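You operate a simulated robot arm through the tools that you are given. There is no shell and no other tool.

You run a simulated two-armed robot. Do the job below in one go: nothing can be reset, and whatever is moved stays where it is left.

## Task
Tighten the filter's clamp knobs in their numbered order, then open its feed.
Fine: no drip.

Only the result counts: the job must be done as asked and must still hold three seconds after the hand-in. Knocking over, shifting, dropping, spilling or breaking anything else fails it.

## Robot
Two 7-joint arms with fingered hands on one trunk that stands fixed in place. Base frame: the origin is at the foot of the trunk, x ahead of it, y to its left, z up. Readings come in mm, degrees, newtons and seconds.
The left shoulder is at [200, 135, 970], the right one opposite. Payload 4 kg a hand.
The TCP of each hand is the grasp point between the finger pads, 25 mm short of the fingertips. In the tool frame z runs along the fingers and y along their closing line. Largest opening 88 mm; the body of the gripper starts 29 mm behind the TCP. The gripper is a hand of 4 fingers: y runs from the thumb to the fingers, the wrist lies at [-13, -106, -174] in the tool frame.
Orientation is that of the tool frame in the base frame, as a unit quaternion [x, y, z, w]. With the fingers straight down and the wrist toward the robot, the tool's x, y and z point along [0, 1, 0], [1, 0, 0] and [0, 0, -1] of the base frame.

## Interface
- The arms move only by the tool servo_tool. It takes "left_series", "right_series" or both (then of equal length, played together; a hand with none holds still); each is a list of rows, each a list of 6 numbers: the shift along the tool's x, y, z in mm, then the turn, a rotation vector about the tool's x, y, z in degrees. In form: [[dx, dy, dz, rx, ry, rz], ...]. A call has 1 to 20 rows; each row is the pose to reach, as a shift and turn from the pose commanded when the call began, along the tool's axes at that moment. A row lasts 0.2 s, in which the tool goes at most 50 mm and 8.6 degrees; a call with a longer step from one row to the next is refused whole. Where a pose cannot be reached the arm comes as near as it can. A force on the tool above 40 N (or 10 N above the force at the start of the call, whichever is more), or a blocked arm, ends the call early, and 0.2 s more pass. In this call time passes only in rows, and 0.2 s behind the last. The reply holds the time, the measured pose of the TCP, the force on the tool along the base axes, the opening and the grip force, in the units named above and with some noise, with the torque about the TCP (base axes, N m) and any sound that the robot's microphone picked up.
- Cameras (640 x 400 px; columns grow to the right, rows downward): "scene" is now at [132.4, -30.4, 1603.3]; the picture's right is [-0.44, -0.90, 0.00], its down [-0.51, 0.25, -0.82] and it looks along [0.74, -0.36, -0.57] (base axes); focal length 351 px, centre (320, 200). "left" rides on the left gripper at [-64, -83, -98] in its tool frame; the picture's right is [-0.62, -0.37, 0.69], its down [0.71, -0.63, 0.30] and it looks along [0.32, 0.68, 0.65] (tool axes); focal length 265 px, centre (320, 200). "right" rides on the right gripper at [64, -83, -98] in its tool frame; the picture's right is [-0.62, 0.37, -0.69], its down [-0.71, -0.63, 0.30] and it looks along [-0.32, 0.68, 0.65] (tool axes); focal length 265 px, centre (320, 200). There is no depth. A picture from a camera that has moved, and an enlarged one, comes with that camera's place and axes in the base frame and with its lens. The place of the scene camera against the robot may be out by one fixed shift of up to 25 mm in any direction.
- snapshot(camera): a new picture of that camera. No time passes.
- raise_lower(by): slides the trunk up (or, below 0, down) by that many mm; the arms and the scene camera ride with it, the base frame stays. It gives what a move gives, with no picture.
- set_fingers(index, middle, ring, thumb_bend, thumb_turn, hand): sets how far each is bent, from 0 (flat) to 1 (curled in); at 0.3 the hand is open as for a grip, at 0.7 the pads meet at the TCP. One left out holds its place. A second passes; each finger stops where it meets its share of the squeeze, and holds until it gets a number again. It is the only way to open and close the hand. It gives what a move gives, with no picture; readings hold the bend of each and the force on the fingers (four entries, about 0 where the hand has none), thumb and palm. thumb_turn goes from beside the hand (0) to across from the fingers (1), as for a grip.
- aim_head(pan, tilt): turns the head with the scene camera to pan (to the left, within 97 degrees either way) and tilt (down, from -29 to 69), counted from straight ahead of the robot. It gives what a move gives.
- inspect(camera, box): a new picture of the part [left, top, right, bottom] of that camera's present view, enlarged. No time passes.
- hand_in(): hands the job in; it is judged then, once.

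Nothing tells you positions but the pictures and the camera data. Unless the task says otherwise, let go and move clear before handing in.

The tools are called after "Call:" by a JSON object that holds its "fn" and its "kwargs". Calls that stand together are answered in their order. servo_tool: Moves the arms, as the interface text tells. Its arguments: {"type":"object","properties":{"left_series":{"type":"array","items":{"type":"array","items":{"type":"number"}}},"right_series":{"type":"array","items":{"type":"array","items":{"type":"number"}}}},"required":[]} The other tools are called the same way: raise_lower (by) slides the trunk up or down; set_fingers (index, middle, ring, thumb_bend, thumb_turn, hand) moves the fingers one by one; aim_head (pan, tilt) turns the head that bears the scene camera; snapshot (camera) takes a picture; inspect (camera, box) takes an enlarged picture of a part of a camera's view; hand_in () hands the job in.

At the start:

```text
t: 0.0
left_position: [597.1, 37.9, 1306.6]
left_orientation: [0.707, 0.707, 0.0, 0.0]
left_contact_force: [-0.4, -0.1, -1.0]
left_ft_torque: [0.01, 0.01, -0.02]
left_grip_width: 87.6
left_finger_force: 0.0
left_shape: jaw
left_bend: [0.3, 0.3, 0.3, 0.3, 0.98]
left_finger forces: [0.1, 0.0, 0.0, 0.0, 0.1, 0.0]
right_position: [393.0, -370.4, 1284.0]
right_orientation: [0.707, 0.707, 0.001, 0.0]
right_contact_force: [0.8, 0.9, -0.1]
right_ft_torque: [-0.04, 0.02, 0.0]
right_grip_width: 87.6
right_finger_force: 0.0
right_shape: jaw
right_bend: [0.3, 0.3, 0.3, 0.3, 0.98]
right_finger forces: [0.0, 0.0, 0.0, 0.0, 0.1, 0.0]
trunk travel left (down, up): [-575.0, 195.0]
head pan, tilt: [-25.9, 34.6]
```

scene: 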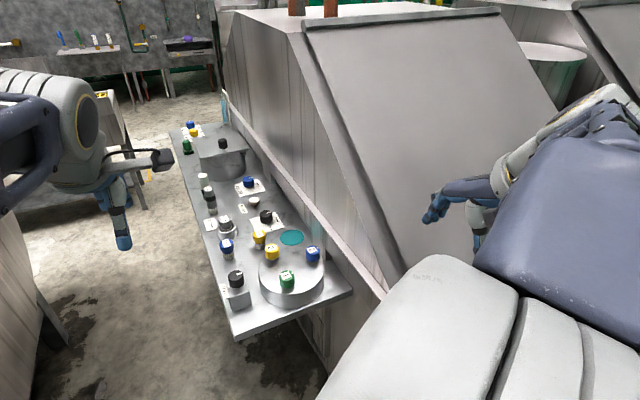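
right: 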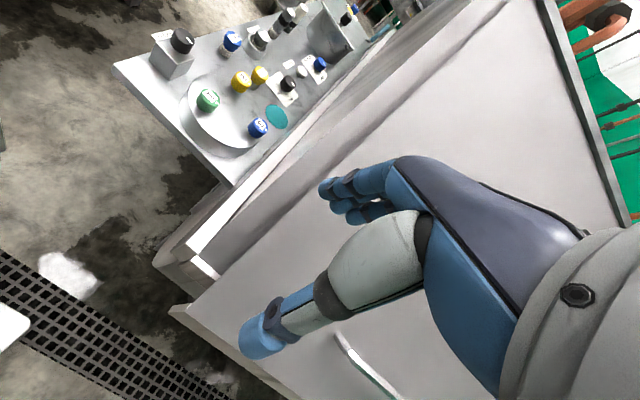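
left: 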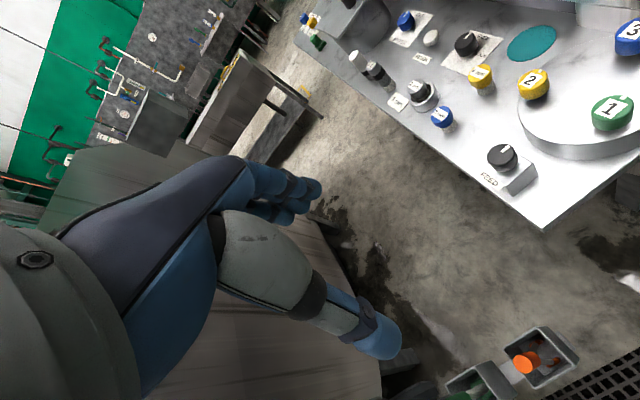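

I see a bench with a round filter lid carrying numbered knobs (green 1, yellow 2, blue 3) and several other knobs, including one labelled on a box that may be the feed. I'll take enlarged views to read the labels first.

Call:
{"fn": "inspect", "kwargs": {"camera": "scene", "box": [210, 210, 370, 330]}}

Call:
{"fn": "inspect", "kwargs": {"camera": "scene", "box": [160, 110, 320, 230]}}

Call:
{"fn": "inspect", "kwargs": {"camera": "left", "box": [460, 0, 640, 210]}}

Call:
{"fn": "inspect", "kwargs": {"camera": "left", "box": [280, 0, 480, 130]}}

Call:
{"fn": "inspect", "kwargs": {"camera": "right", "box": [110, 0, 370, 180]}}

```text
3.33 times, centred on (290, 270) of scene
camera zoom: at [132.4, -30.4, 1603.3], right [-0.44, -0.9, 0.0], down [-0.51, 0.25, -0.82], along [0.74, -0.36, -0.57], focal length 1169 px, centre (420, -33)
```

zoom: 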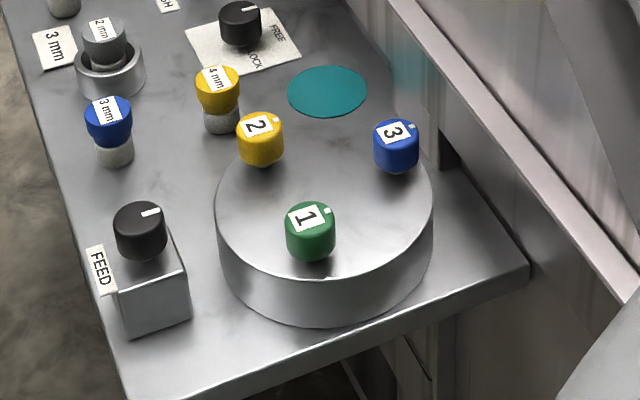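

```text
3.33 times, centred on (240, 170) of scene
camera zoom: at [132.4, -30.4, 1603.3], right [-0.44, -0.9, 0.0], down [-0.51, 0.25, -0.82], along [0.74, -0.36, -0.57], focal length 1169 px, centre (587, 300)
```

zoom: 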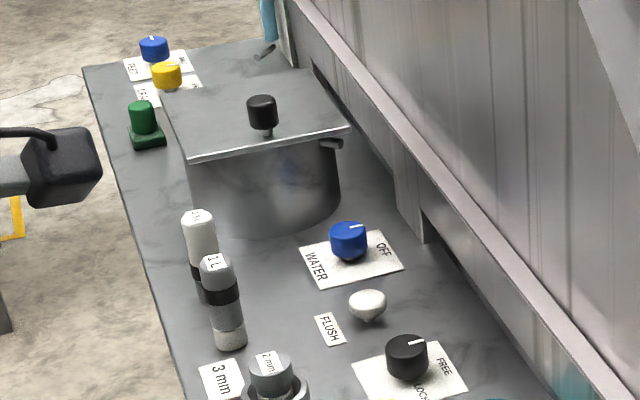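

```text
1.90 times, centred on (550, 105) of left
camera zoom: at [513.7, -26.5, 1405.4], right [-0.37, -0.62, -0.69], down [-0.63, 0.71, -0.3], along [0.68, 0.32, -0.65], focal length 506 px, centre (-118, 381)
```

zoom: 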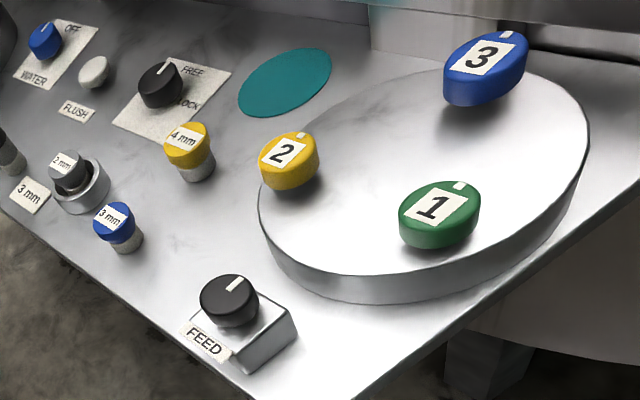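

```text
3.08 times, centred on (380, 65) of left
camera zoom: at [513.7, -26.5, 1405.4], right [-0.37, -0.62, -0.69], down [-0.63, 0.71, -0.3], along [0.68, 0.32, -0.65], focal length 817 px, centre (135, 615)
```

zoom: 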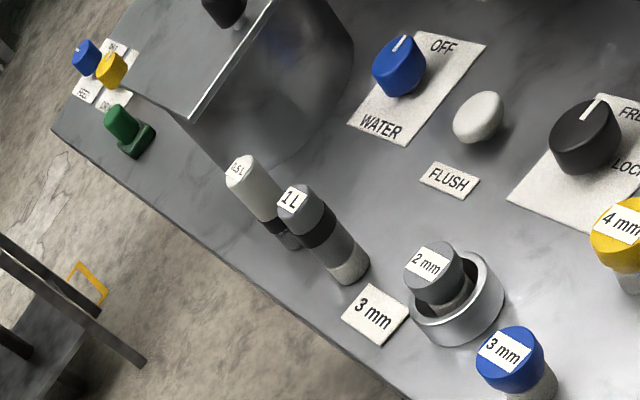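

```text
2.22 times, centred on (240, 90) of right
camera zoom: at [309.1, -305.1, 1382.4], right [0.37, -0.62, 0.69], down [-0.63, -0.71, -0.3], along [0.68, -0.32, -0.65], focal length 590 px, centre (498, 444)
```

zoom: 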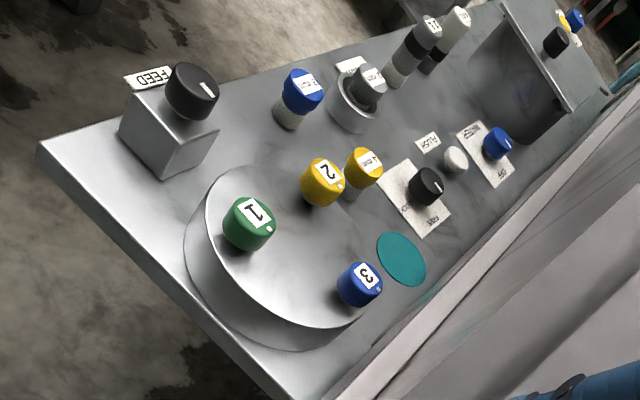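

The filter is the round lid with knobs 1 (green), 2 (yellow), 3 (blue), with a FEED knob on the box next to it. There is a LOCK/FREE knob, WATER, FLUSH and other knobs at the far end; I want to read these before deciding.

Call:
{"fn": "inspect", "kwargs": {"camera": "scene", "box": [170, 110, 220, 160]}}

Call:
{"fn": "inspect", "kwargs": {"camera": "left", "box": [290, 0, 350, 50]}}

Call:
{"fn": "inspect", "kwargs": {"camera": "left", "box": [430, 10, 520, 90]}}

Call:
{"fn": "inspect", "kwargs": {"camera": "left", "box": [580, 0, 640, 140]}}

Call:
{"fn": "inspect", "kwargs": {"camera": "scene", "box": [220, 260, 290, 320]}}

Call:
{"fn": "inspect", "kwargs": {"camera": "left", "box": [470, 130, 550, 210]}}

```text
8.00 times, centred on (195, 135) of scene
camera zoom: at [132.4, -30.4, 1603.3], right [-0.44, -0.9, 0.0], down [-0.51, 0.25, -0.82], along [0.74, -0.36, -0.57], focal length 2806 px, centre (1320, 720)
```

zoom: 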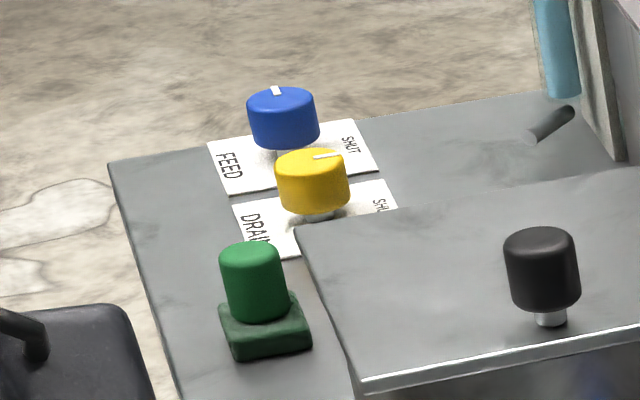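

```text
8.00 times, centred on (320, 25) of left
camera zoom: at [513.7, -26.5, 1405.4], right [-0.37, -0.62, -0.69], down [-0.63, 0.71, -0.3], along [0.68, 0.32, -0.65], focal length 2123 px, centre (320, 1600)
```

zoom: 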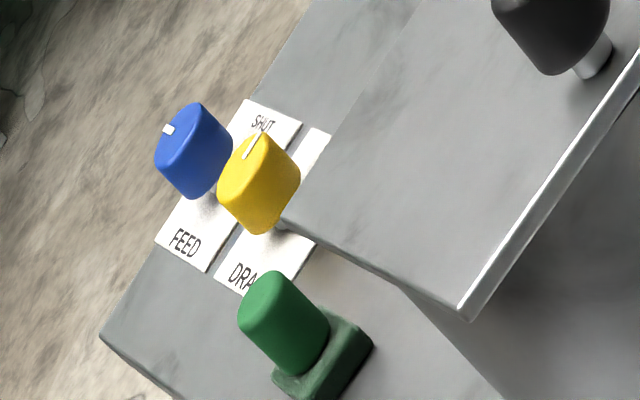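

```text
5.00 times, centred on (475, 50) of left
camera zoom: at [513.7, -26.5, 1405.4], right [-0.37, -0.62, -0.69], down [-0.63, 0.71, -0.3], along [0.68, 0.32, -0.65], focal length 1327 px, centre (-455, 950)
```

zoom: 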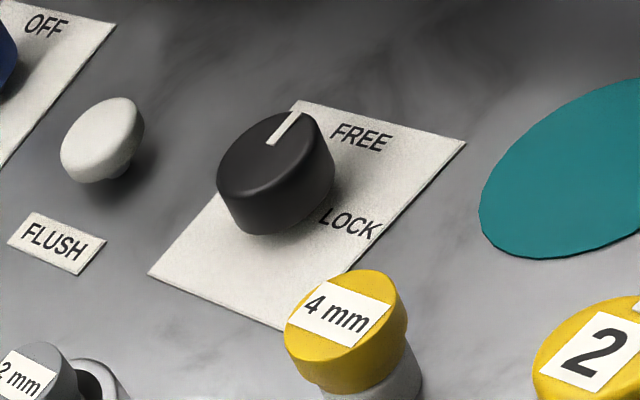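

```text
2.86 times, centred on (610, 70) of left
camera zoom: at [513.7, -26.5, 1405.4], right [-0.37, -0.62, -0.69], down [-0.63, 0.71, -0.3], along [0.68, 0.32, -0.65], focal length 758 px, centre (-509, 571)
```

zoom: 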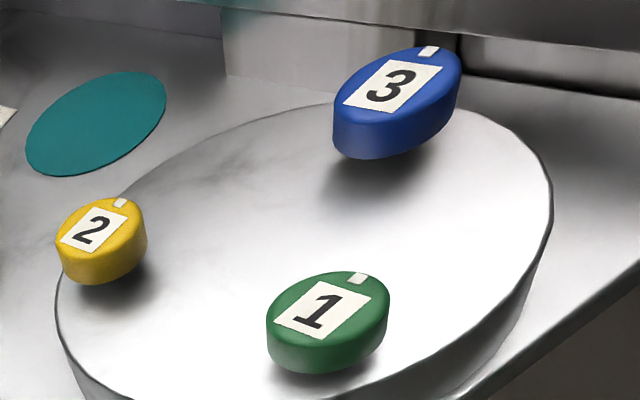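

```text
6.67 times, centred on (255, 290) of scene
camera zoom: at [132.4, -30.4, 1603.3], right [-0.44, -0.9, 0.0], down [-0.51, 0.25, -0.82], along [0.74, -0.36, -0.57], focal length 2338 px, centre (753, -400)
```

zoom: 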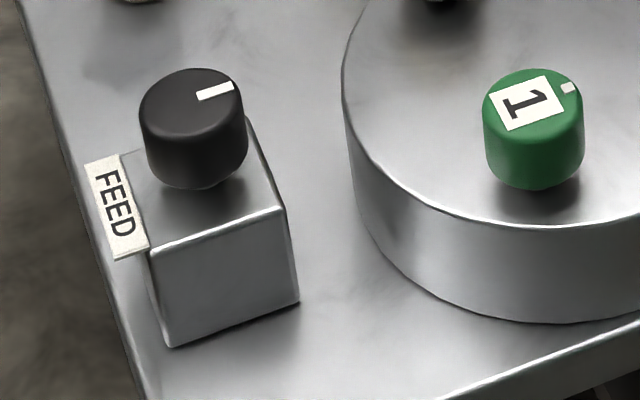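

```text
5.00 times, centred on (510, 170) of left
camera zoom: at [513.7, -26.5, 1405.4], right [-0.37, -0.62, -0.69], down [-0.63, 0.71, -0.3], along [0.68, 0.32, -0.65], focal length 1327 px, centre (-630, 350)
```

zoom: 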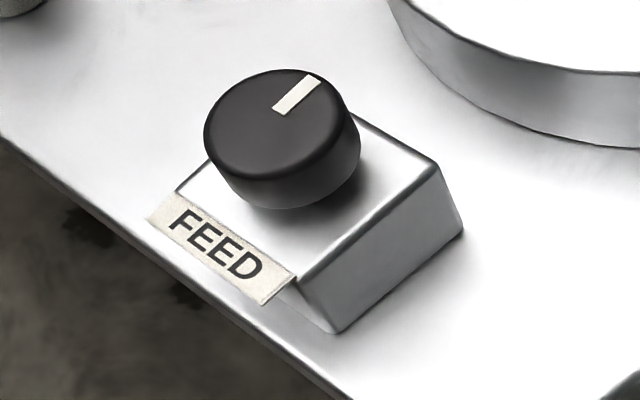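

Stereo from both wrist cameras puts knob 1 at about (669, -212, 996), knob 2 near (767, -213), knob 3 near (714, -303) and the filter's FEED knob near (718, -107, 990). The right arm can reach all of these, so I'll bring it above knob 1 for a closer look.

Call:
{"fn": "servo_tool", "kwargs": {"right_series": [[40, 0, 0, 0, 0, 0], [80, 0, 0, 0, 0, 0], [120, 0, 0, 0, 0, 0], [158, 0, 0, 0, 0, 0], [158, 40, 0, 0, 0, 0], [158, 80, 0, 0, 0, 0], [158, 120, 0, 0, 0, 0], [158, 160, 0, 0, 0, 0], [158, 200, 0, 0, 0, 0], [158, 240, 0, 0, 0, 0], [158, 276, 0, 0, 0, 0], [158, 276, 40, 0, 0, 0], [158, 276, 80, 0, 0, 0], [158, 276, 120, 0, 0, 0], [158, 276, 164, 0, 0, 0]]}}

Call:
{"fn": "snapshot", "kwargs": {"camera": "right"}}

Call:
{"fn": "snapshot", "kwargs": {"camera": "scene"}}

Call:
{"fn": "snapshot", "kwargs": {"camera": "left"}}

```text
t: 0.9
left_position: [597.4, 37.2, 1307.1]
left_orientation: [0.707, 0.707, 0.0, 0.0]
left_contact_force: [0.9, 0.3, 0.6]
left_ft_torque: [-0.01, 0.01, 0.03]
left_grip_width: 87.8
left_finger_force: 0.1
left_shape: jaw
left_bend: [0.3, 0.3, 0.3, 0.3, 0.98]
left_finger forces: [0.0, 0.0, 0.0, 0.0, 0.0, 0.0]
right_position: [416.5, -252.1, 1238.2]
right_orientation: [0.709, 0.698, -0.024, -0.094]
right_contact_force: [-0.6, 0.0, 0.0]
right_ft_torque: [-0.01, -0.01, 0.04]
right_grip_width: 87.5
right_finger_force: 0.0
right_shape: jaw
right_bend: [0.3, 0.3, 0.3, 0.3, 0.98]
right_finger forces: [0.0, 0.1, 0.0, 0.0, 0.0, 0.1]
trunk travel left (down, up): [-575.0, 195.0]
head pan, tilt: [-25.9, 34.6]
stopped in row 4 (right hand): the arm was blocked; the commanded pose is now the measured one
```

```text
taken
camera right: at [350.7, -196.5, 1355.3], right [0.46, -0.69, 0.56], down [-0.69, -0.68, -0.26], along [0.56, -0.26, -0.79], focal length 265 px, centre (320, 200)
```

right: 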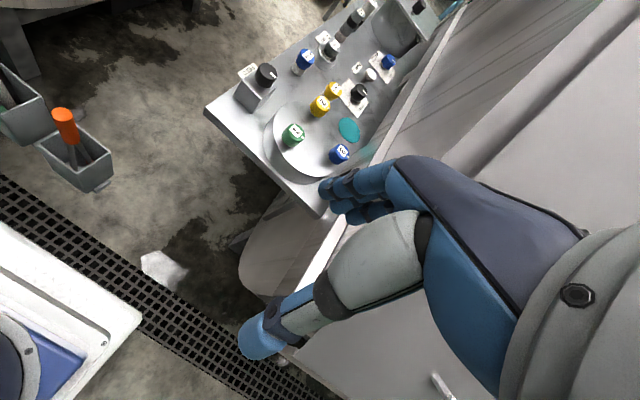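

```text
taken
camera scene: at [132.4, -30.5, 1603.3], right [-0.44, -0.9, 0.0], down [-0.51, 0.25, -0.82], along [0.74, -0.36, -0.57], focal length 351 px, centre (320, 200)
```

scene: 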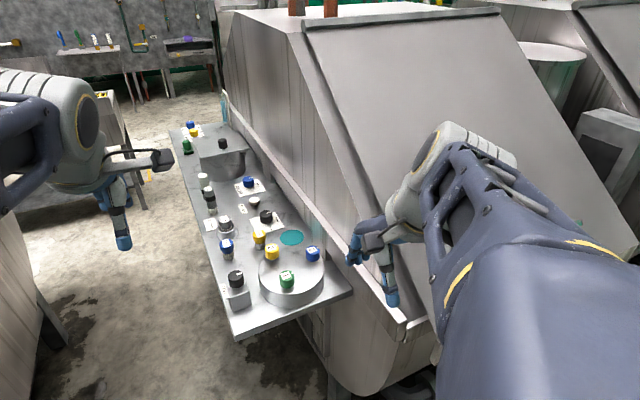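

```text
taken
camera left: at [513.7, -26.6, 1405.2], right [-0.37, -0.62, -0.69], down [-0.63, 0.71, -0.3], along [0.68, 0.32, -0.65], focal length 265 px, centre (320, 200)
```

left: 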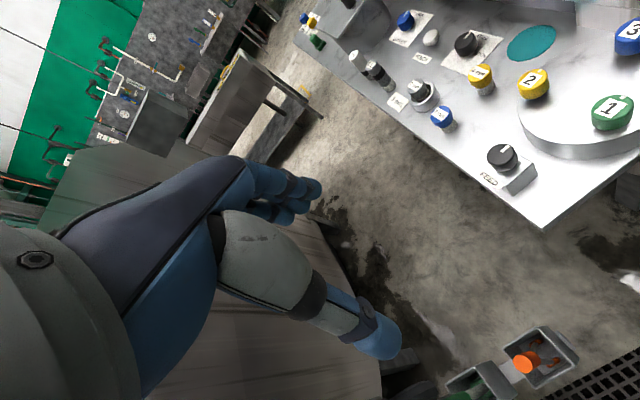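

The right arm was blocked while still close to the trunk, and its tool tilted a little. I'll push out forward at the same height, straightening the tool as it goes.

Call:
{"fn": "servo_tool", "kwargs": {"right_series": [[5, 25, -3.8, -2.4, -1.4, -0.2], [10, 55, -8, -4.8, -2.8, -0.4], [16, 85, -12.5, -7.2, -4.2, -0.7], [22, 118, -18, -9.56, -5.67, -0.9], [28, 151, -23, -9.56, -5.67, -0.9], [34, 184, -28, -9.56, -5.67, -0.9], [40, 217, -33, -9.56, -5.67, -0.9], [46, 248.5, -37.7, -9.56, -5.67, -0.9]]}}

Call:
{"fn": "snapshot", "kwargs": {"camera": "right"}}

Call:
{"fn": "snapshot", "kwargs": {"camera": "scene"}}

```text
t: 2.7
left_position: [597.0, 36.5, 1308.0]
left_orientation: [0.707, 0.707, -0.001, 0.0]
left_contact_force: [-0.3, 0.4, 0.3]
left_ft_torque: [0.0, -0.01, 0.01]
left_grip_width: 87.6
left_finger_force: 0.0
left_shape: jaw
left_bend: [0.3, 0.3, 0.3, 0.3, 0.98]
left_finger forces: [0.1, 0.1, 0.1, 0.0, 0.0, 0.0]
right_position: [669.2, -212.0, 1238.2]
right_orientation: [0.707, 0.707, -0.001, 0.001]
right_contact_force: [0.2, -0.2, 0.3]
right_ft_torque: [-0.05, -0.03, 0.04]
right_grip_width: 87.7
right_finger_force: 0.0
right_shape: jaw
right_bend: [0.3, 0.3, 0.3, 0.3, 0.98]
right_finger forces: [0.0, 0.0, 0.0, 0.1, 0.0, 0.0]
trunk travel left (down, up): [-575.0, 195.0]
head pan, tilt: [-25.9, 34.6]
```

```text
taken
camera right: at [584.2, -147.0, 1337.5], right [0.37, -0.62, 0.69], down [-0.63, -0.71, -0.3], along [0.68, -0.33, -0.65], focal length 265 px, centre (320, 200)
```

right: 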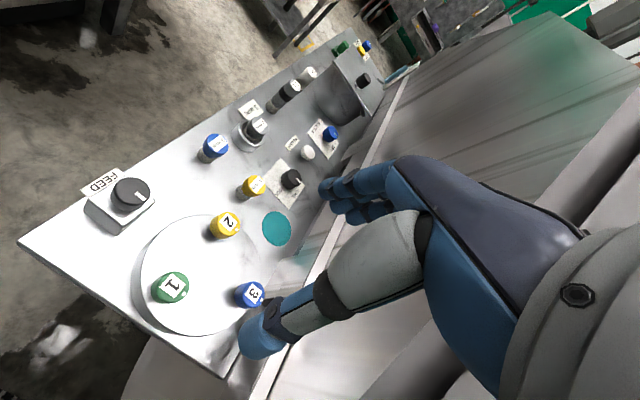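

```text
taken
camera scene: at [132.1, -30.5, 1603.3], right [-0.44, -0.9, 0.0], down [-0.51, 0.25, -0.82], along [0.74, -0.36, -0.57], focal length 351 px, centre (320, 200)
```

scene: 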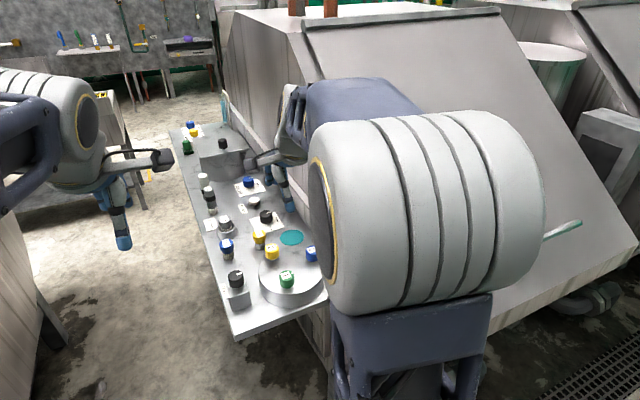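

The arm is now straight and above the filter, with the knobs in clear view. I'll lower the hand toward knob 1 while staying clear of the knob tops.

Call:
{"fn": "servo_tool", "kwargs": {"right_series": [[1, -2, 30, 0, 0, 0], [2, -4, 60, 0, 0, 0], [3, -5, 90, 0, 0, 0], [3, -5, 120, 0, 0, 0], [3, -5, 148, 0, 0, 0]]}}

Call:
{"fn": "snapshot", "kwargs": {"camera": "right"}}

Call:
{"fn": "snapshot", "kwargs": {"camera": "scene"}}

Call:
{"fn": "inspect", "kwargs": {"camera": "left", "box": [480, 0, 640, 200]}}

```text
t: 3.9
left_position: [597.2, 37.2, 1308.6]
left_orientation: [0.707, 0.707, 0.0, 0.0]
left_contact_force: [0.5, -1.1, -0.8]
left_ft_torque: [0.0, -0.02, 0.0]
left_grip_width: 87.6
left_finger_force: 0.1
left_shape: jaw
left_bend: [0.3, 0.3, 0.3, 0.3, 0.98]
left_finger forces: [0.1, 0.1, 0.1, 0.0, 0.0, 0.0]
right_position: [660.7, -209.9, 1090.8]
right_orientation: [0.708, 0.706, -0.001, 0.0]
right_contact_force: [0.1, 0.2, 0.1]
right_ft_torque: [0.02, 0.0, -0.01]
right_grip_width: 87.7
right_finger_force: 0.1
right_shape: jaw
right_bend: [0.3, 0.3, 0.3, 0.3, 0.98]
right_finger forces: [0.0, 0.0, 0.0, 0.0, 0.1, 0.0]
trunk travel left (down, up): [-575.0, 195.0]
head pan, tilt: [-25.9, 34.6]
```

```text
taken
camera right: at [577.3, -144.3, 1188.5], right [0.37, -0.62, 0.69], down [-0.63, -0.71, -0.3], along [0.68, -0.33, -0.65], focal length 265 px, centre (320, 200)
```

right: 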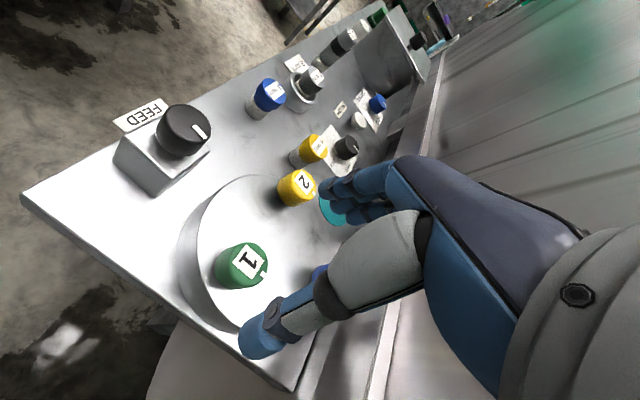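

```text
taken
camera scene: at [132.3, -30.3, 1603.4], right [-0.44, -0.9, 0.0], down [-0.51, 0.25, -0.82], along [0.74, -0.36, -0.57], focal length 351 px, centre (320, 200)
```

scene: 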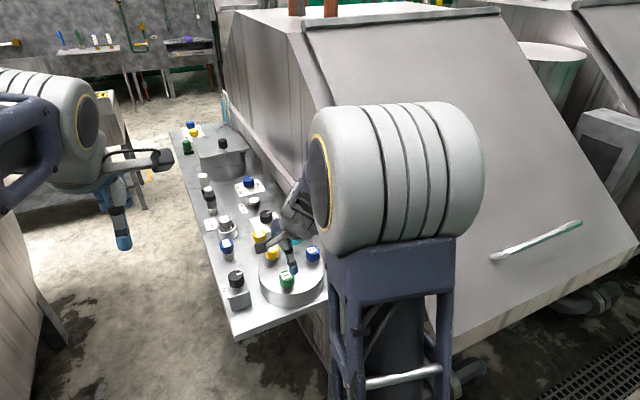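

```text
2.00 times, centred on (560, 100) of left
camera zoom: at [513.6, -26.4, 1405.3], right [-0.37, -0.62, -0.69], down [-0.63, 0.71, -0.3], along [0.68, 0.32, -0.65], focal length 531 px, centre (-160, 400)
```

zoom: 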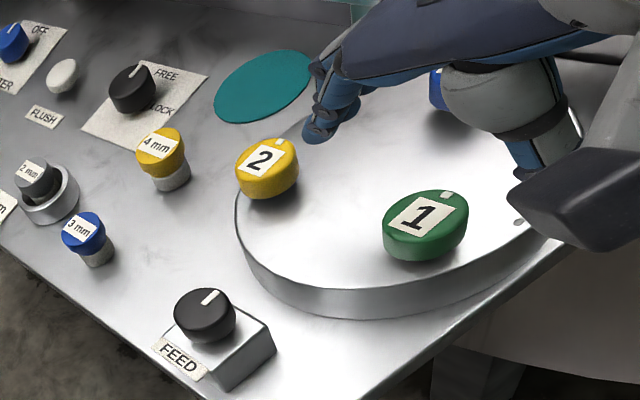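

The hand hovers above the lid with knob 1 just off the grasp line. I'll zoom in to fix its position and the lid height.

Call:
{"fn": "inspect", "kwargs": {"camera": "right", "box": [180, 220, 300, 310]}}

Call:
{"fn": "inspect", "kwargs": {"camera": "scene", "box": [215, 220, 345, 325]}}

Call:
{"fn": "inspect", "kwargs": {"camera": "right", "box": [100, 80, 240, 200]}}

```text
4.44 times, centred on (240, 265) of right
camera zoom: at [577.3, -144.3, 1188.5], right [0.37, -0.62, 0.69], down [-0.63, -0.71, -0.3], along [0.68, -0.33, -0.65], focal length 1180 px, centre (676, -89)
```

zoom: 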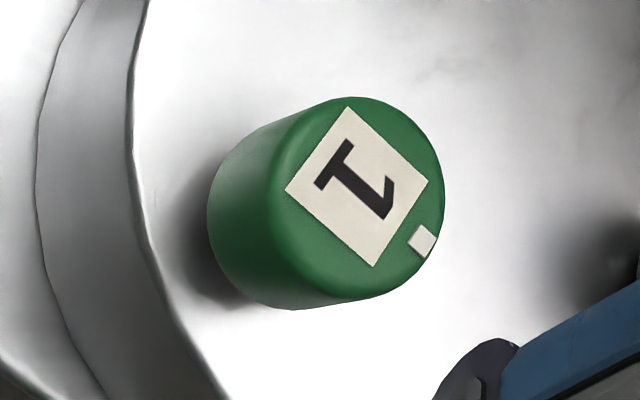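

```text
3.81 times, centred on (280, 272) of scene
camera zoom: at [132.3, -30.3, 1603.4], right [-0.44, -0.9, 0.0], down [-0.51, 0.25, -0.82], along [0.74, -0.36, -0.57], focal length 1336 px, centre (472, -76)
```

zoom: 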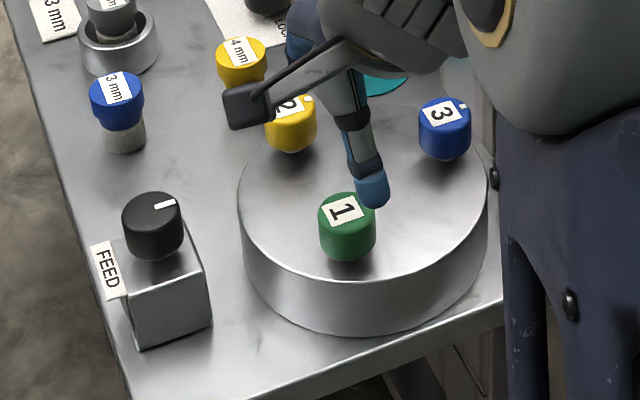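

```text
3.33 times, centred on (170, 140) of right
camera zoom: at [577.3, -144.3, 1188.5], right [0.37, -0.62, 0.69], down [-0.63, -0.71, -0.3], along [0.68, -0.33, -0.65], focal length 885 px, centre (820, 400)
```

zoom: 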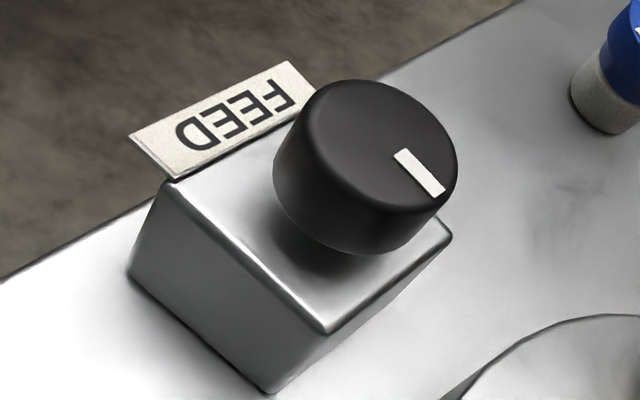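

Combining three views, knob 1's top is at about (664.5, -210, 1001); it is about 34 mm across and 20 mm high, on a short stem. Before gripping I'll centre over it and test in the air how far the wrist can turn each way.

Call:
{"fn": "servo_tool", "kwargs": {"right_series": [[0, 4, 0, 0, 0, 8], [0, 4, 0, 0, 0, 16], [0, 4, 0, 0, 0, 24], [0, 4, 0, 0, 0, 32], [0, 4, 0, 0, 0, 40], [0, 4, 0, 0, 0, 48], [0, 4, 0, 0, 0, 56], [0, 4, 0, 0, 0, 64], [0, 4, 0, 0, 0, 72], [0, 4, 0, 0, 0, 80], [0, 4, 0, 0, 0, 88]]}}

Call:
{"fn": "snapshot", "kwargs": {"camera": "right"}}

Call:
{"fn": "snapshot", "kwargs": {"camera": "left"}}

Call:
{"fn": "snapshot", "kwargs": {"camera": "scene"}}

```text
t: 6.3
left_position: [596.0, 38.3, 1307.6]
left_orientation: [0.707, 0.707, 0.001, 0.0]
left_contact_force: [-0.2, 0.1, 0.2]
left_ft_torque: [0.0, -0.02, -0.05]
left_grip_width: 87.6
left_finger_force: 0.0
left_shape: jaw
left_bend: [0.3, 0.3, 0.3, 0.3, 0.98]
left_finger forces: [0.1, 0.0, 0.0, 0.1, 0.1, 0.1]
right_position: [667.0, -208.2, 1090.2]
right_orientation: [1.0, 0.015, -0.001, 0.001]
right_contact_force: [0.9, -1.2, -0.1]
right_ft_torque: [-0.05, 0.01, 0.0]
right_grip_width: 87.6
right_finger_force: 0.1
right_shape: jaw
right_bend: [0.3, 0.3, 0.3, 0.3, 0.98]
right_finger forces: [0.0, 0.0, 0.0, 0.1, 0.0, 0.0]
trunk travel left (down, up): [-575.0, 195.0]
head pan, tilt: [-25.9, 34.6]
```

```text
taken
camera right: at [727.5, -123.5, 1188.8], right [-0.61, -0.39, 0.69], down [-0.73, 0.61, -0.31], along [-0.3, -0.69, -0.65], focal length 265 px, centre (320, 200)
```

right: 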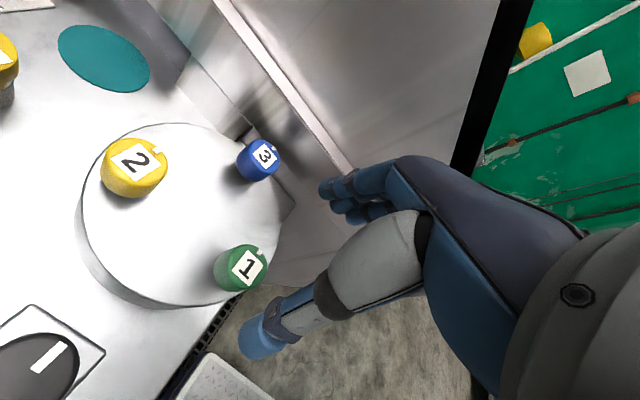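

```text
taken
camera left: at [513.6, -26.5, 1405.3], right [-0.37, -0.62, -0.69], down [-0.63, 0.71, -0.3], along [0.68, 0.32, -0.65], focal length 265 px, centre (320, 200)
```

left: 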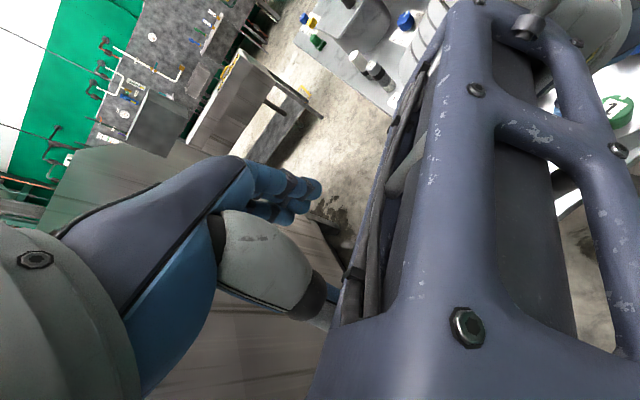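

```text
taken
camera scene: at [132.3, -30.4, 1603.3], right [-0.44, -0.9, 0.0], down [-0.51, 0.25, -0.82], along [0.74, -0.36, -0.57], focal length 351 px, centre (320, 200)
```

scene: 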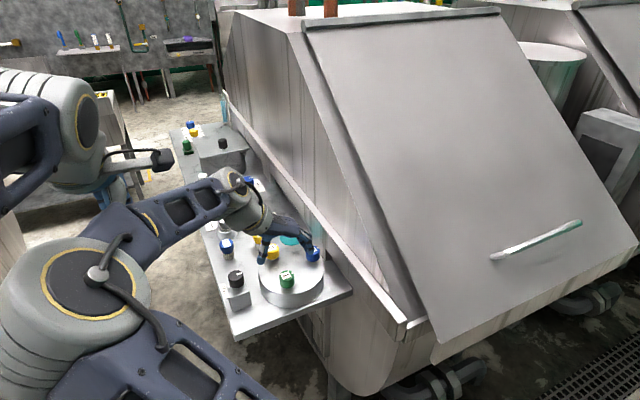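

The wrist turns 88° clockwise freely, but the right elbow swings toward the left arm. I'll take close views for knobs 2 and 3 from here, and move the left arm out of the way.

Call:
{"fn": "inspect", "kwargs": {"camera": "right", "box": [70, 120, 310, 300]}}

Call:
{"fn": "servo_tool", "kwargs": {"left_series": [[30, 0, 0, 0, 0, 0], [70, 0, 0, 0, 0, 0], [110, 0, 0, 0, 0, 0], [150, 0, 0, 0, 0, 0], [190, 0, 0, 0, 0, 0], [220, 0, 0, 0, 0, 0]]}}

Call:
{"fn": "snapshot", "kwargs": {"camera": "scene"}}

Call:
{"fn": "snapshot", "kwargs": {"camera": "left"}}

```text
2.22 times, centred on (190, 210) of right
camera zoom: at [727.5, -123.5, 1188.8], right [-0.61, -0.39, 0.69], down [-0.73, 0.61, -0.31], along [-0.3, -0.69, -0.65], focal length 590 px, centre (609, 178)
```

zoom: 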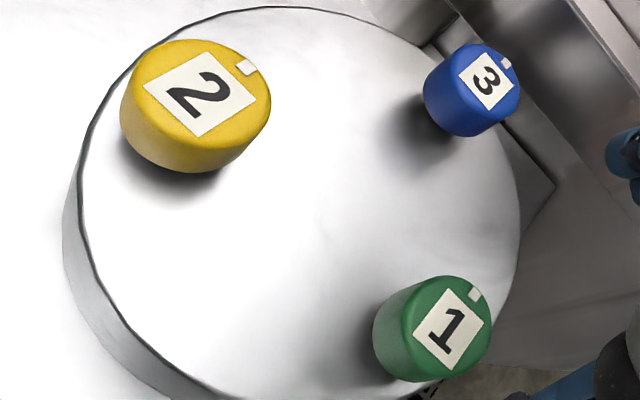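

```text
t: 7.7
left_position: [596.8, 257.0, 1309.6]
left_orientation: [0.707, 0.707, 0.0, 0.0]
left_contact_force: [-0.3, -0.9, -0.4]
left_ft_torque: [0.0, -0.01, 0.01]
left_grip_width: 87.6
left_finger_force: 0.0
left_shape: jaw
left_bend: [0.3, 0.3, 0.3, 0.3, 0.98]
left_finger forces: [0.0, 0.0, 0.0, 0.0, 0.0, 0.1]
right_position: [667.4, -208.7, 1088.8]
right_orientation: [1.0, 0.018, -0.001, 0.001]
right_contact_force: [-0.1, -0.1, 0.7]
right_ft_torque: [-0.01, 0.02, -0.01]
right_grip_width: 87.5
right_finger_force: 0.1
right_shape: jaw
right_bend: [0.3, 0.3, 0.3, 0.3, 0.98]
right_finger forces: [0.0, 0.0, 0.0, 0.0, 0.0, 0.0]
trunk travel left (down, up): [-575.0, 195.0]
head pan, tilt: [-25.9, 34.6]
```

```text
taken
camera scene: at [132.4, -30.6, 1603.3], right [-0.44, -0.9, 0.0], down [-0.51, 0.25, -0.82], along [0.74, -0.36, -0.57], focal length 351 px, centre (320, 200)
```

scene: 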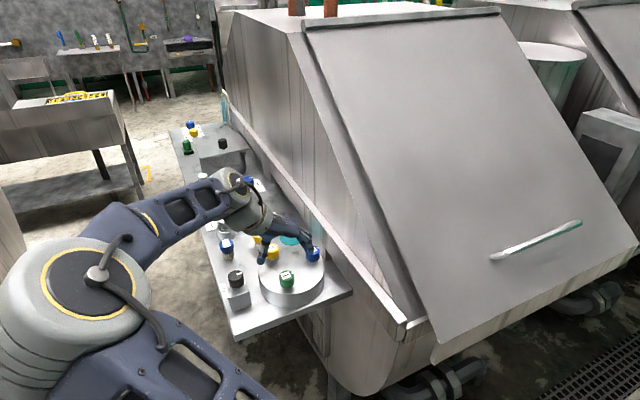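

```text
taken
camera left: at [512.8, 194.1, 1406.4], right [-0.37, -0.62, -0.69], down [-0.63, 0.71, -0.3], along [0.68, 0.32, -0.65], focal length 265 px, centre (320, 200)
```

left: 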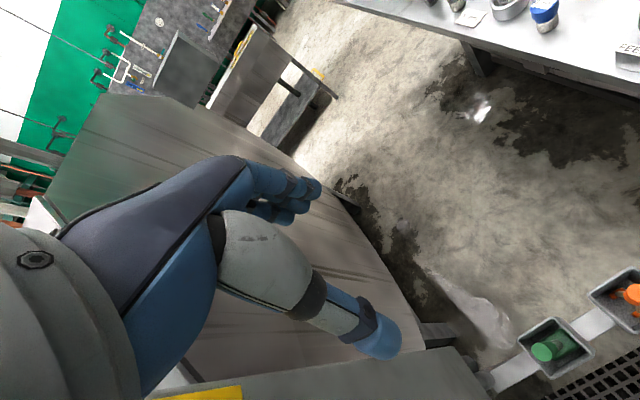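

The left arm is clear. The knobs come out at about K1 (664, -211), K2 (766, -212) and K3 (711, -302). I'll turn the hand back counter-clockwise to slightly past neutral so there is room for a long clockwise turn.

Call:
{"fn": "servo_tool", "kwargs": {"right_series": [[0, 0, 0, 0, 0, -8], [0, 0, 0, 0, 0, -16], [0, 0, 0, 0, 0, -24], [0, 0, 0, 0, 0, -32], [0, 0, 0, 0, 0, -40], [0, 0, 0, 0, 0, -48], [0, 0, 0, 0, 0, -56], [0, 0, 0, 0, 0, -64], [0, 0, 0, 0, 0, -72], [0, 0, 0, 0, 0, -80], [0, 0, 0, 0, 0, -88], [0, 0, 0, 0, 0, -96], [0, 0, 0, 0, 0, -104], [0, 0, 0, 0, 0, -112], [0, 0, 0, 0, 0, -118]]}}

Call:
{"fn": "snapshot", "kwargs": {"camera": "scene"}}

Call:
{"fn": "snapshot", "kwargs": {"camera": "right"}}

```text
t: 10.9
left_position: [595.0, 258.3, 1308.4]
left_orientation: [0.708, 0.707, 0.001, 0.0]
left_contact_force: [0.4, -0.2, -0.5]
left_ft_torque: [0.01, 0.01, -0.01]
left_grip_width: 87.7
left_finger_force: 0.1
left_shape: jaw
left_bend: [0.3, 0.3, 0.3, 0.3, 0.98]
left_finger forces: [0.0, 0.0, 0.0, 0.0, 0.0, 0.1]
right_position: [667.8, -208.7, 1089.4]
right_orientation: [0.5, 0.866, -0.002, 0.001]
right_contact_force: [0.3, -0.6, 0.6]
right_ft_torque: [-0.01, -0.03, 0.04]
right_grip_width: 87.6
right_finger_force: 0.1
right_shape: jaw
right_bend: [0.3, 0.3, 0.3, 0.3, 0.98]
right_finger forces: [0.0, 0.0, 0.0, 0.1, 0.0, 0.0]
trunk travel left (down, up): [-575.0, 195.0]
head pan, tilt: [-25.9, 34.6]
```

```text
taken
camera scene: at [132.4, -30.3, 1603.3], right [-0.44, -0.9, 0.0], down [-0.51, 0.25, -0.82], along [0.74, -0.36, -0.57], focal length 351 px, centre (320, 200)
```

scene: 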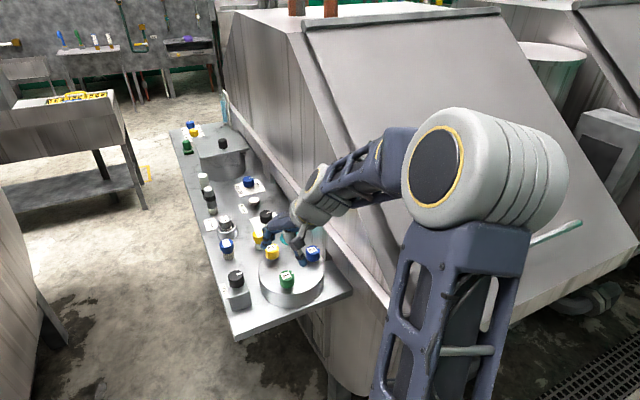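

```text
taken
camera right: at [562.1, -194.6, 1188.6], right [0.63, -0.35, 0.69], down [-0.19, -0.93, -0.3], along [0.75, 0.06, -0.65], focal length 265 px, centre (320, 200)
```

right: 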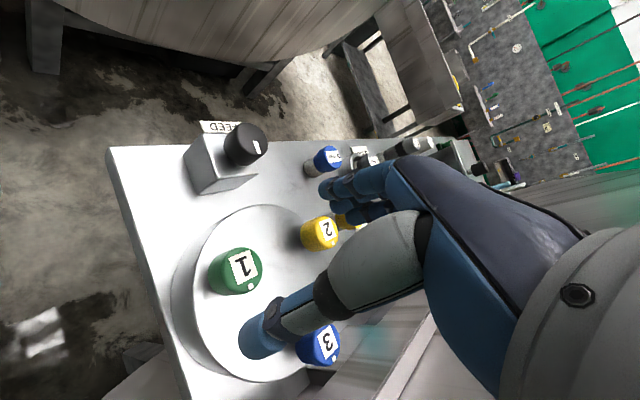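

The wrist can also sit 30° counter-clockwise without trouble. I'll zoom in on knob 1 from here to refine its centre before descending.

Call:
{"fn": "inspect", "kwargs": {"camera": "right", "box": [180, 200, 360, 380]}}

Call:
{"fn": "inspect", "kwargs": {"camera": "scene", "box": [220, 210, 350, 320]}}

```text
2.22 times, centred on (270, 290) of right
camera zoom: at [562.1, -194.6, 1188.6], right [0.63, -0.35, 0.69], down [-0.19, -0.93, -0.3], along [0.75, 0.06, -0.65], focal length 590 px, centre (431, 0)
```

zoom: 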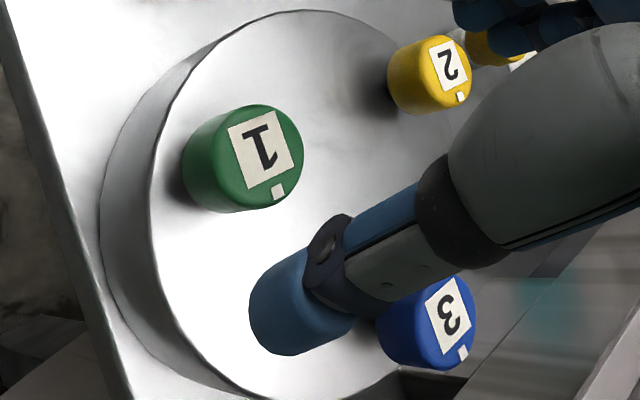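

```text
3.64 times, centred on (285, 265) of scene
camera zoom: at [132.4, -30.3, 1603.3], right [-0.44, -0.9, 0.0], down [-0.51, 0.25, -0.82], along [0.74, -0.36, -0.57], focal length 1276 px, centre (447, -36)
```

zoom: 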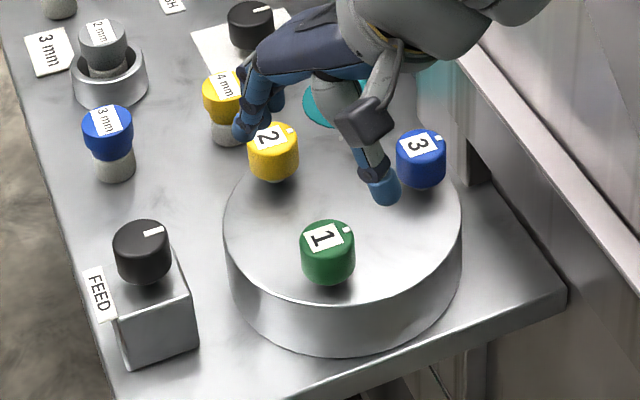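

Knob 1 refines to about (665.5, -211, top about 1003). I'll lower the open hand around it and stop with the fingertips a little above the lid.

Call:
{"fn": "servo_tool", "kwargs": {"right_series": [[-1, -3, 20, 0, 0, 0], [-1, -3, 40, 0, 0, 0], [-1, -3, 60, 0, 0, 0], [-1, -3, 72, 0, 0, 0], [-1, -3, 82, 0, 0, 0]]}}

Call:
{"fn": "snapshot", "kwargs": {"camera": "right"}}

Call:
{"fn": "inspect", "kwargs": {"camera": "scene", "box": [220, 210, 350, 320]}}

```text
t: 12.1
left_position: [596.4, 256.7, 1309.1]
left_orientation: [0.707, 0.707, 0.0, 0.0]
left_contact_force: [-0.4, 0.9, 0.0]
left_ft_torque: [0.01, -0.02, 0.0]
left_grip_width: 87.7
left_finger_force: 0.0
left_shape: jaw
left_bend: [0.3, 0.3, 0.3, 0.3, 0.98]
left_finger forces: [0.1, 0.1, 0.0, 0.0, 0.1, 0.0]
right_position: [665.8, -210.4, 1007.5]
right_orientation: [0.5, 0.866, -0.001, 0.0]
right_contact_force: [-1.0, -0.1, -0.5]
right_ft_torque: [0.01, 0.02, -0.02]
right_grip_width: 87.6
right_finger_force: 0.1
right_shape: jaw
right_bend: [0.3, 0.3, 0.3, 0.3, 0.98]
right_finger forces: [0.1, 0.0, 0.1, 0.0, 0.0, 0.0]
trunk travel left (down, up): [-575.0, 195.0]
head pan, tilt: [-25.9, 34.6]
```

```text
taken
camera right: at [559.4, -196.6, 1106.6], right [0.63, -0.35, 0.69], down [-0.19, -0.93, -0.3], along [0.75, 0.06, -0.65], focal length 265 px, centre (320, 200)
```

right: 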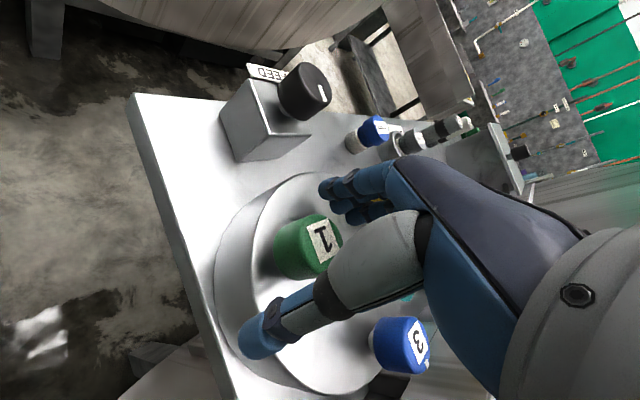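

```text
3.64 times, centred on (285, 265) of scene
camera zoom: at [132.4, -30.4, 1603.3], right [-0.44, -0.9, 0.0], down [-0.51, 0.25, -0.82], along [0.74, -0.36, -0.57], focal length 1276 px, centre (447, -36)
```

zoom: 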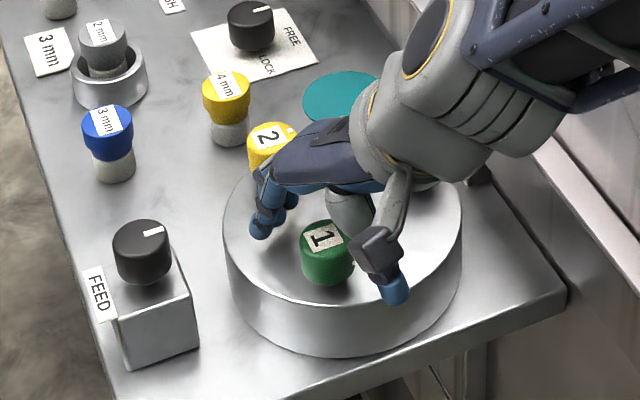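

Knob 1's top sits right at the grasp point in the picture. I'll lower a few millimetres more and check the force and the clearance to the lid.

Call:
{"fn": "servo_tool", "kwargs": {"right_series": [[0, 0, 2.5, 0, 0, 0], [0, 0, 5, 0, 0, 0]]}}

Call:
{"fn": "inspect", "kwargs": {"camera": "right", "box": [220, 180, 460, 380]}}

Call:
{"fn": "inspect", "kwargs": {"camera": "scene", "box": [255, 230, 345, 310]}}

```text
t: 12.7
left_position: [594.7, 258.4, 1307.3]
left_orientation: [0.707, 0.707, 0.0, -0.001]
left_contact_force: [0.9, 0.1, 0.8]
left_ft_torque: [0.04, 0.01, -0.04]
left_grip_width: 87.4
left_finger_force: 0.0
left_shape: jaw
left_bend: [0.3, 0.3, 0.3, 0.3, 0.98]
left_finger forces: [0.0, 0.1, 0.0, 0.0, 0.0, 0.1]
right_position: [663.7, -211.1, 1001.1]
right_orientation: [0.5, 0.866, -0.001, -0.001]
right_contact_force: [1.2, 0.7, 0.4]
right_ft_torque: [-0.05, 0.03, 0.01]
right_grip_width: 87.7
right_finger_force: 0.1
right_shape: jaw
right_bend: [0.3, 0.3, 0.3, 0.3, 0.98]
right_finger forces: [0.0, 0.0, 0.0, 0.0, 0.0, 0.0]
trunk travel left (down, up): [-575.0, 195.0]
head pan, tilt: [-25.9, 34.6]
```

```text
2.00 times, centred on (340, 280) of right
camera zoom: at [559.7, -196.8, 1101.2], right [0.63, -0.35, 0.69], down [-0.19, -0.93, -0.3], along [0.75, 0.06, -0.65], focal length 531 px, centre (280, 40)
```

zoom: 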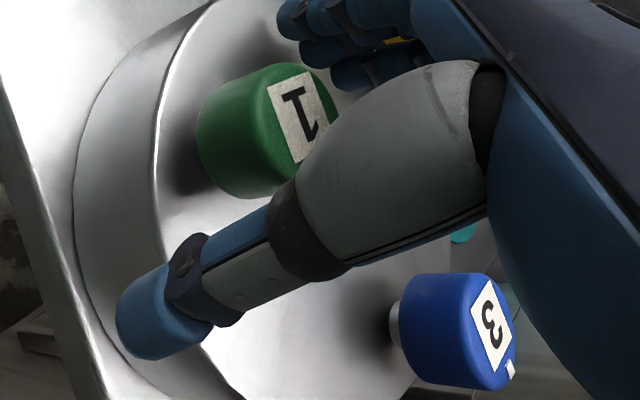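

```text
5.00 times, centred on (300, 270) of scene
camera zoom: at [132.5, -30.4, 1603.3], right [-0.44, -0.9, 0.0], down [-0.51, 0.25, -0.82], along [0.74, -0.36, -0.57], focal length 1754 px, centre (420, -150)
```

zoom: 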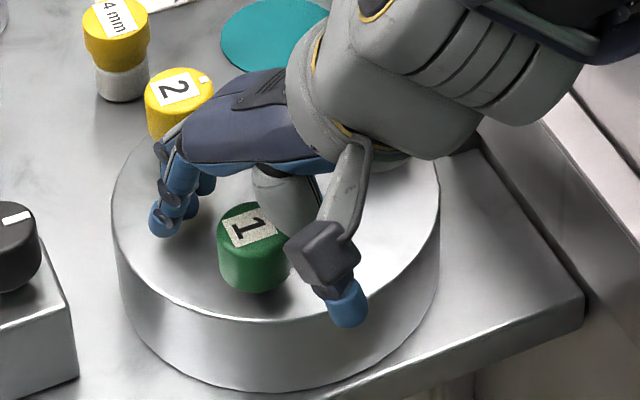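

No contact yet, and there are still a few millimetres between fingertips and lid. I'll lower 3 mm more and close the fingers on knob 1.

Call:
{"fn": "servo_tool", "kwargs": {"right_series": [[0, 0, 1.5, 0, 0, 0], [0, 0, 3, 0, 0, 0]]}}

Call:
{"fn": "set_fingers", "kwargs": {"hand": "right", "index": 0.7, "middle": 0.7, "ring": 0.7, "thumb_bend": 0.7}}

Call:
{"fn": "inspect", "kwargs": {"camera": "right", "box": [220, 180, 460, 380]}}

Call:
{"fn": "inspect", "kwargs": {"camera": "scene", "box": [255, 230, 345, 310]}}

```text
t: 13.3
left_position: [596.3, 258.3, 1309.1]
left_orientation: [0.707, 0.707, 0.0, 0.001]
left_contact_force: [-0.8, 0.0, -0.2]
left_ft_torque: [0.03, -0.02, 0.01]
left_grip_width: 87.5
left_finger_force: 0.2
left_shape: jaw
left_bend: [0.3, 0.3, 0.3, 0.3, 0.98]
left_finger forces: [0.1, 0.0, 0.0, 0.1, 0.0, 0.0]
right_position: [664.4, -211.6, 998.5]
right_orientation: [0.5, 0.866, -0.001, 0.0]
right_contact_force: [0.0, -0.5, -1.1]
right_ft_torque: [-0.02, 0.0, -0.03]
right_grip_width: 87.3
right_finger_force: 0.1
right_shape: jaw
right_bend: [0.3, 0.3, 0.3, 0.3, 0.98]
right_finger forces: [0.0, 0.0, 0.1, 0.0, 0.0, 0.0]
trunk travel left (down, up): [-575.0, 195.0]
head pan, tilt: [-25.9, 34.6]
```

```text
t: 14.3
left_position: [596.1, 258.3, 1308.7]
left_orientation: [0.707, 0.707, 0.0, 0.0]
left_contact_force: [0.0, -0.8, -0.1]
left_ft_torque: [0.02, -0.03, 0.01]
left_grip_width: 87.7
left_finger_force: 0.1
left_shape: jaw
left_bend: [0.3, 0.3, 0.3, 0.3, 0.98]
left_finger forces: [0.0, 0.0, 0.1, 0.0, 0.1, 0.1]
right_position: [664.7, -211.3, 998.6]
right_orientation: [0.5, 0.866, -0.001, 0.0]
right_contact_force: [4.2, 1.4, -3.4]
right_ft_torque: [0.04, -0.02, 0.0]
right_grip_width: 22.5
right_finger_force: 9.9
right_shape: fingers
right_bend: [0.59, 0.64, 0.7, 0.6, 0.97]
right_finger forces: [7.4, 5.2, 0.1, 0.0, 7.6, 0.0]
trunk travel left (down, up): [-575.0, 195.0]
head pan, tilt: [-25.9, 34.6]
```

```text
2.00 times, centred on (340, 280) of right
camera zoom: at [559.6, -197.1, 1098.0], right [0.63, -0.35, 0.69], down [-0.19, -0.93, -0.3], along [0.75, 0.06, -0.65], focal length 531 px, centre (280, 40)
```

zoom: 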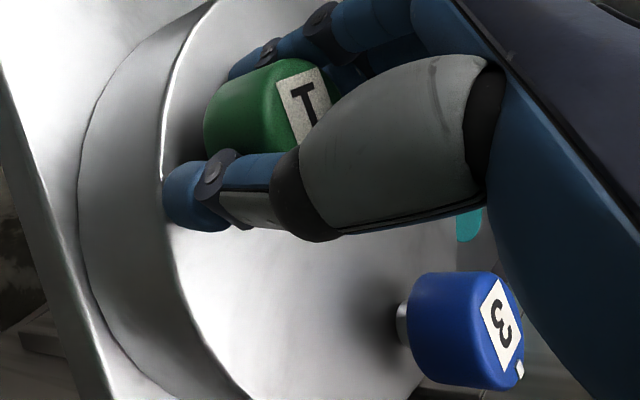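

```text
5.00 times, centred on (300, 270) of scene
camera zoom: at [132.8, -30.4, 1603.3], right [-0.44, -0.9, 0.0], down [-0.51, 0.25, -0.82], along [0.74, -0.36, -0.57], focal length 1754 px, centre (420, -150)
```

zoom: 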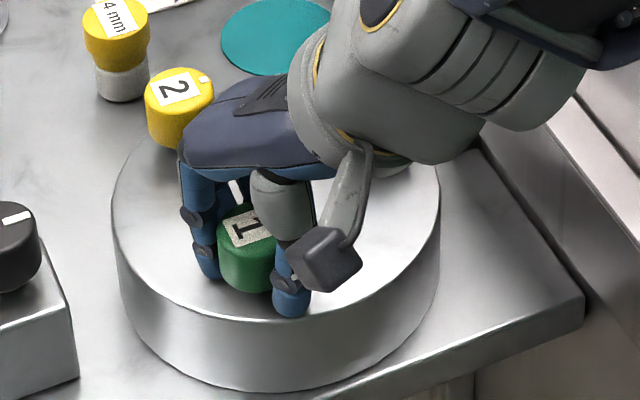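

The index, middle and thumb hold knob 1 with about 7 N each (the ring finger passes beside it). I'll start turning clockwise in a small amount and watch the torque and whether the knob follows.

Call:
{"fn": "servo_tool", "kwargs": {"right_series": [[0, 0, 0, 0, 0, 5], [0, 0, 0, 0, 0, 10], [0, 0, 0, 0, 0, 15], [0, 0, 0, 0, 0, 20]]}}

Call:
{"fn": "inspect", "kwargs": {"camera": "scene", "box": [255, 230, 345, 310]}}

Call:
{"fn": "inspect", "kwargs": {"camera": "right", "box": [220, 180, 460, 380]}}

```text
t: 15.3
left_position: [596.9, 256.9, 1308.0]
left_orientation: [0.707, 0.707, -0.001, 0.0]
left_contact_force: [0.3, 0.7, -0.9]
left_ft_torque: [0.03, -0.02, 0.01]
left_grip_width: 87.7
left_finger_force: 0.0
left_shape: jaw
left_bend: [0.3, 0.3, 0.3, 0.3, 0.98]
left_finger forces: [0.1, 0.1, 0.0, 0.1, 0.0, 0.1]
right_position: [665.5, -210.6, 998.7]
right_orientation: [0.644, 0.765, -0.001, -0.001]
right_contact_force: [3.5, -0.4, -5.9]
right_ft_torque: [0.0, -0.03, -0.01]
right_grip_width: 22.3
right_finger_force: 10.8
right_shape: fingers
right_bend: [0.59, 0.64, 0.7, 0.6, 0.97]
right_finger forces: [7.6, 5.0, 0.0, 0.0, 8.1, 0.0]
trunk travel left (down, up): [-575.0, 195.0]
head pan, tilt: [-25.9, 34.6]
```

```text
5.00 times, centred on (300, 270) of scene
camera zoom: at [132.7, -30.6, 1603.3], right [-0.44, -0.9, 0.0], down [-0.51, 0.25, -0.82], along [0.74, -0.36, -0.57], focal length 1754 px, centre (420, -150)
```

zoom: 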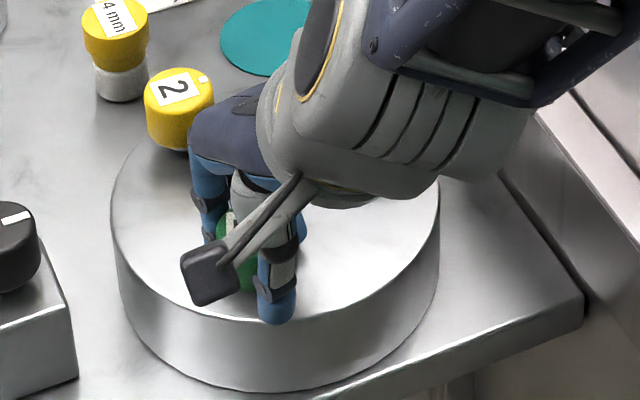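

```text
2.00 times, centred on (340, 280) of right
camera zoom: at [570.8, -162.2, 1098.1], right [0.47, -0.55, 0.69], down [-0.5, -0.81, -0.3], along [0.73, -0.2, -0.65], focal length 531 px, centre (280, 40)
```

zoom: 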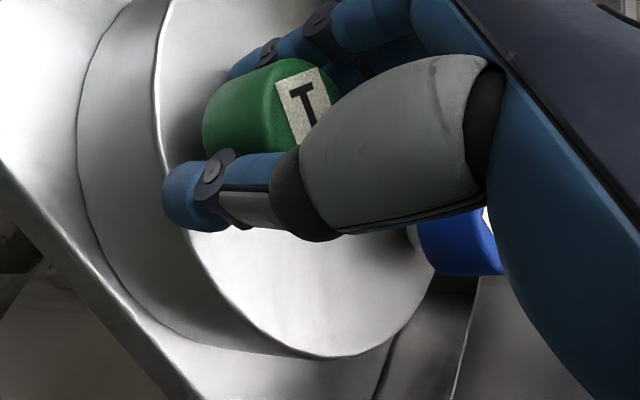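

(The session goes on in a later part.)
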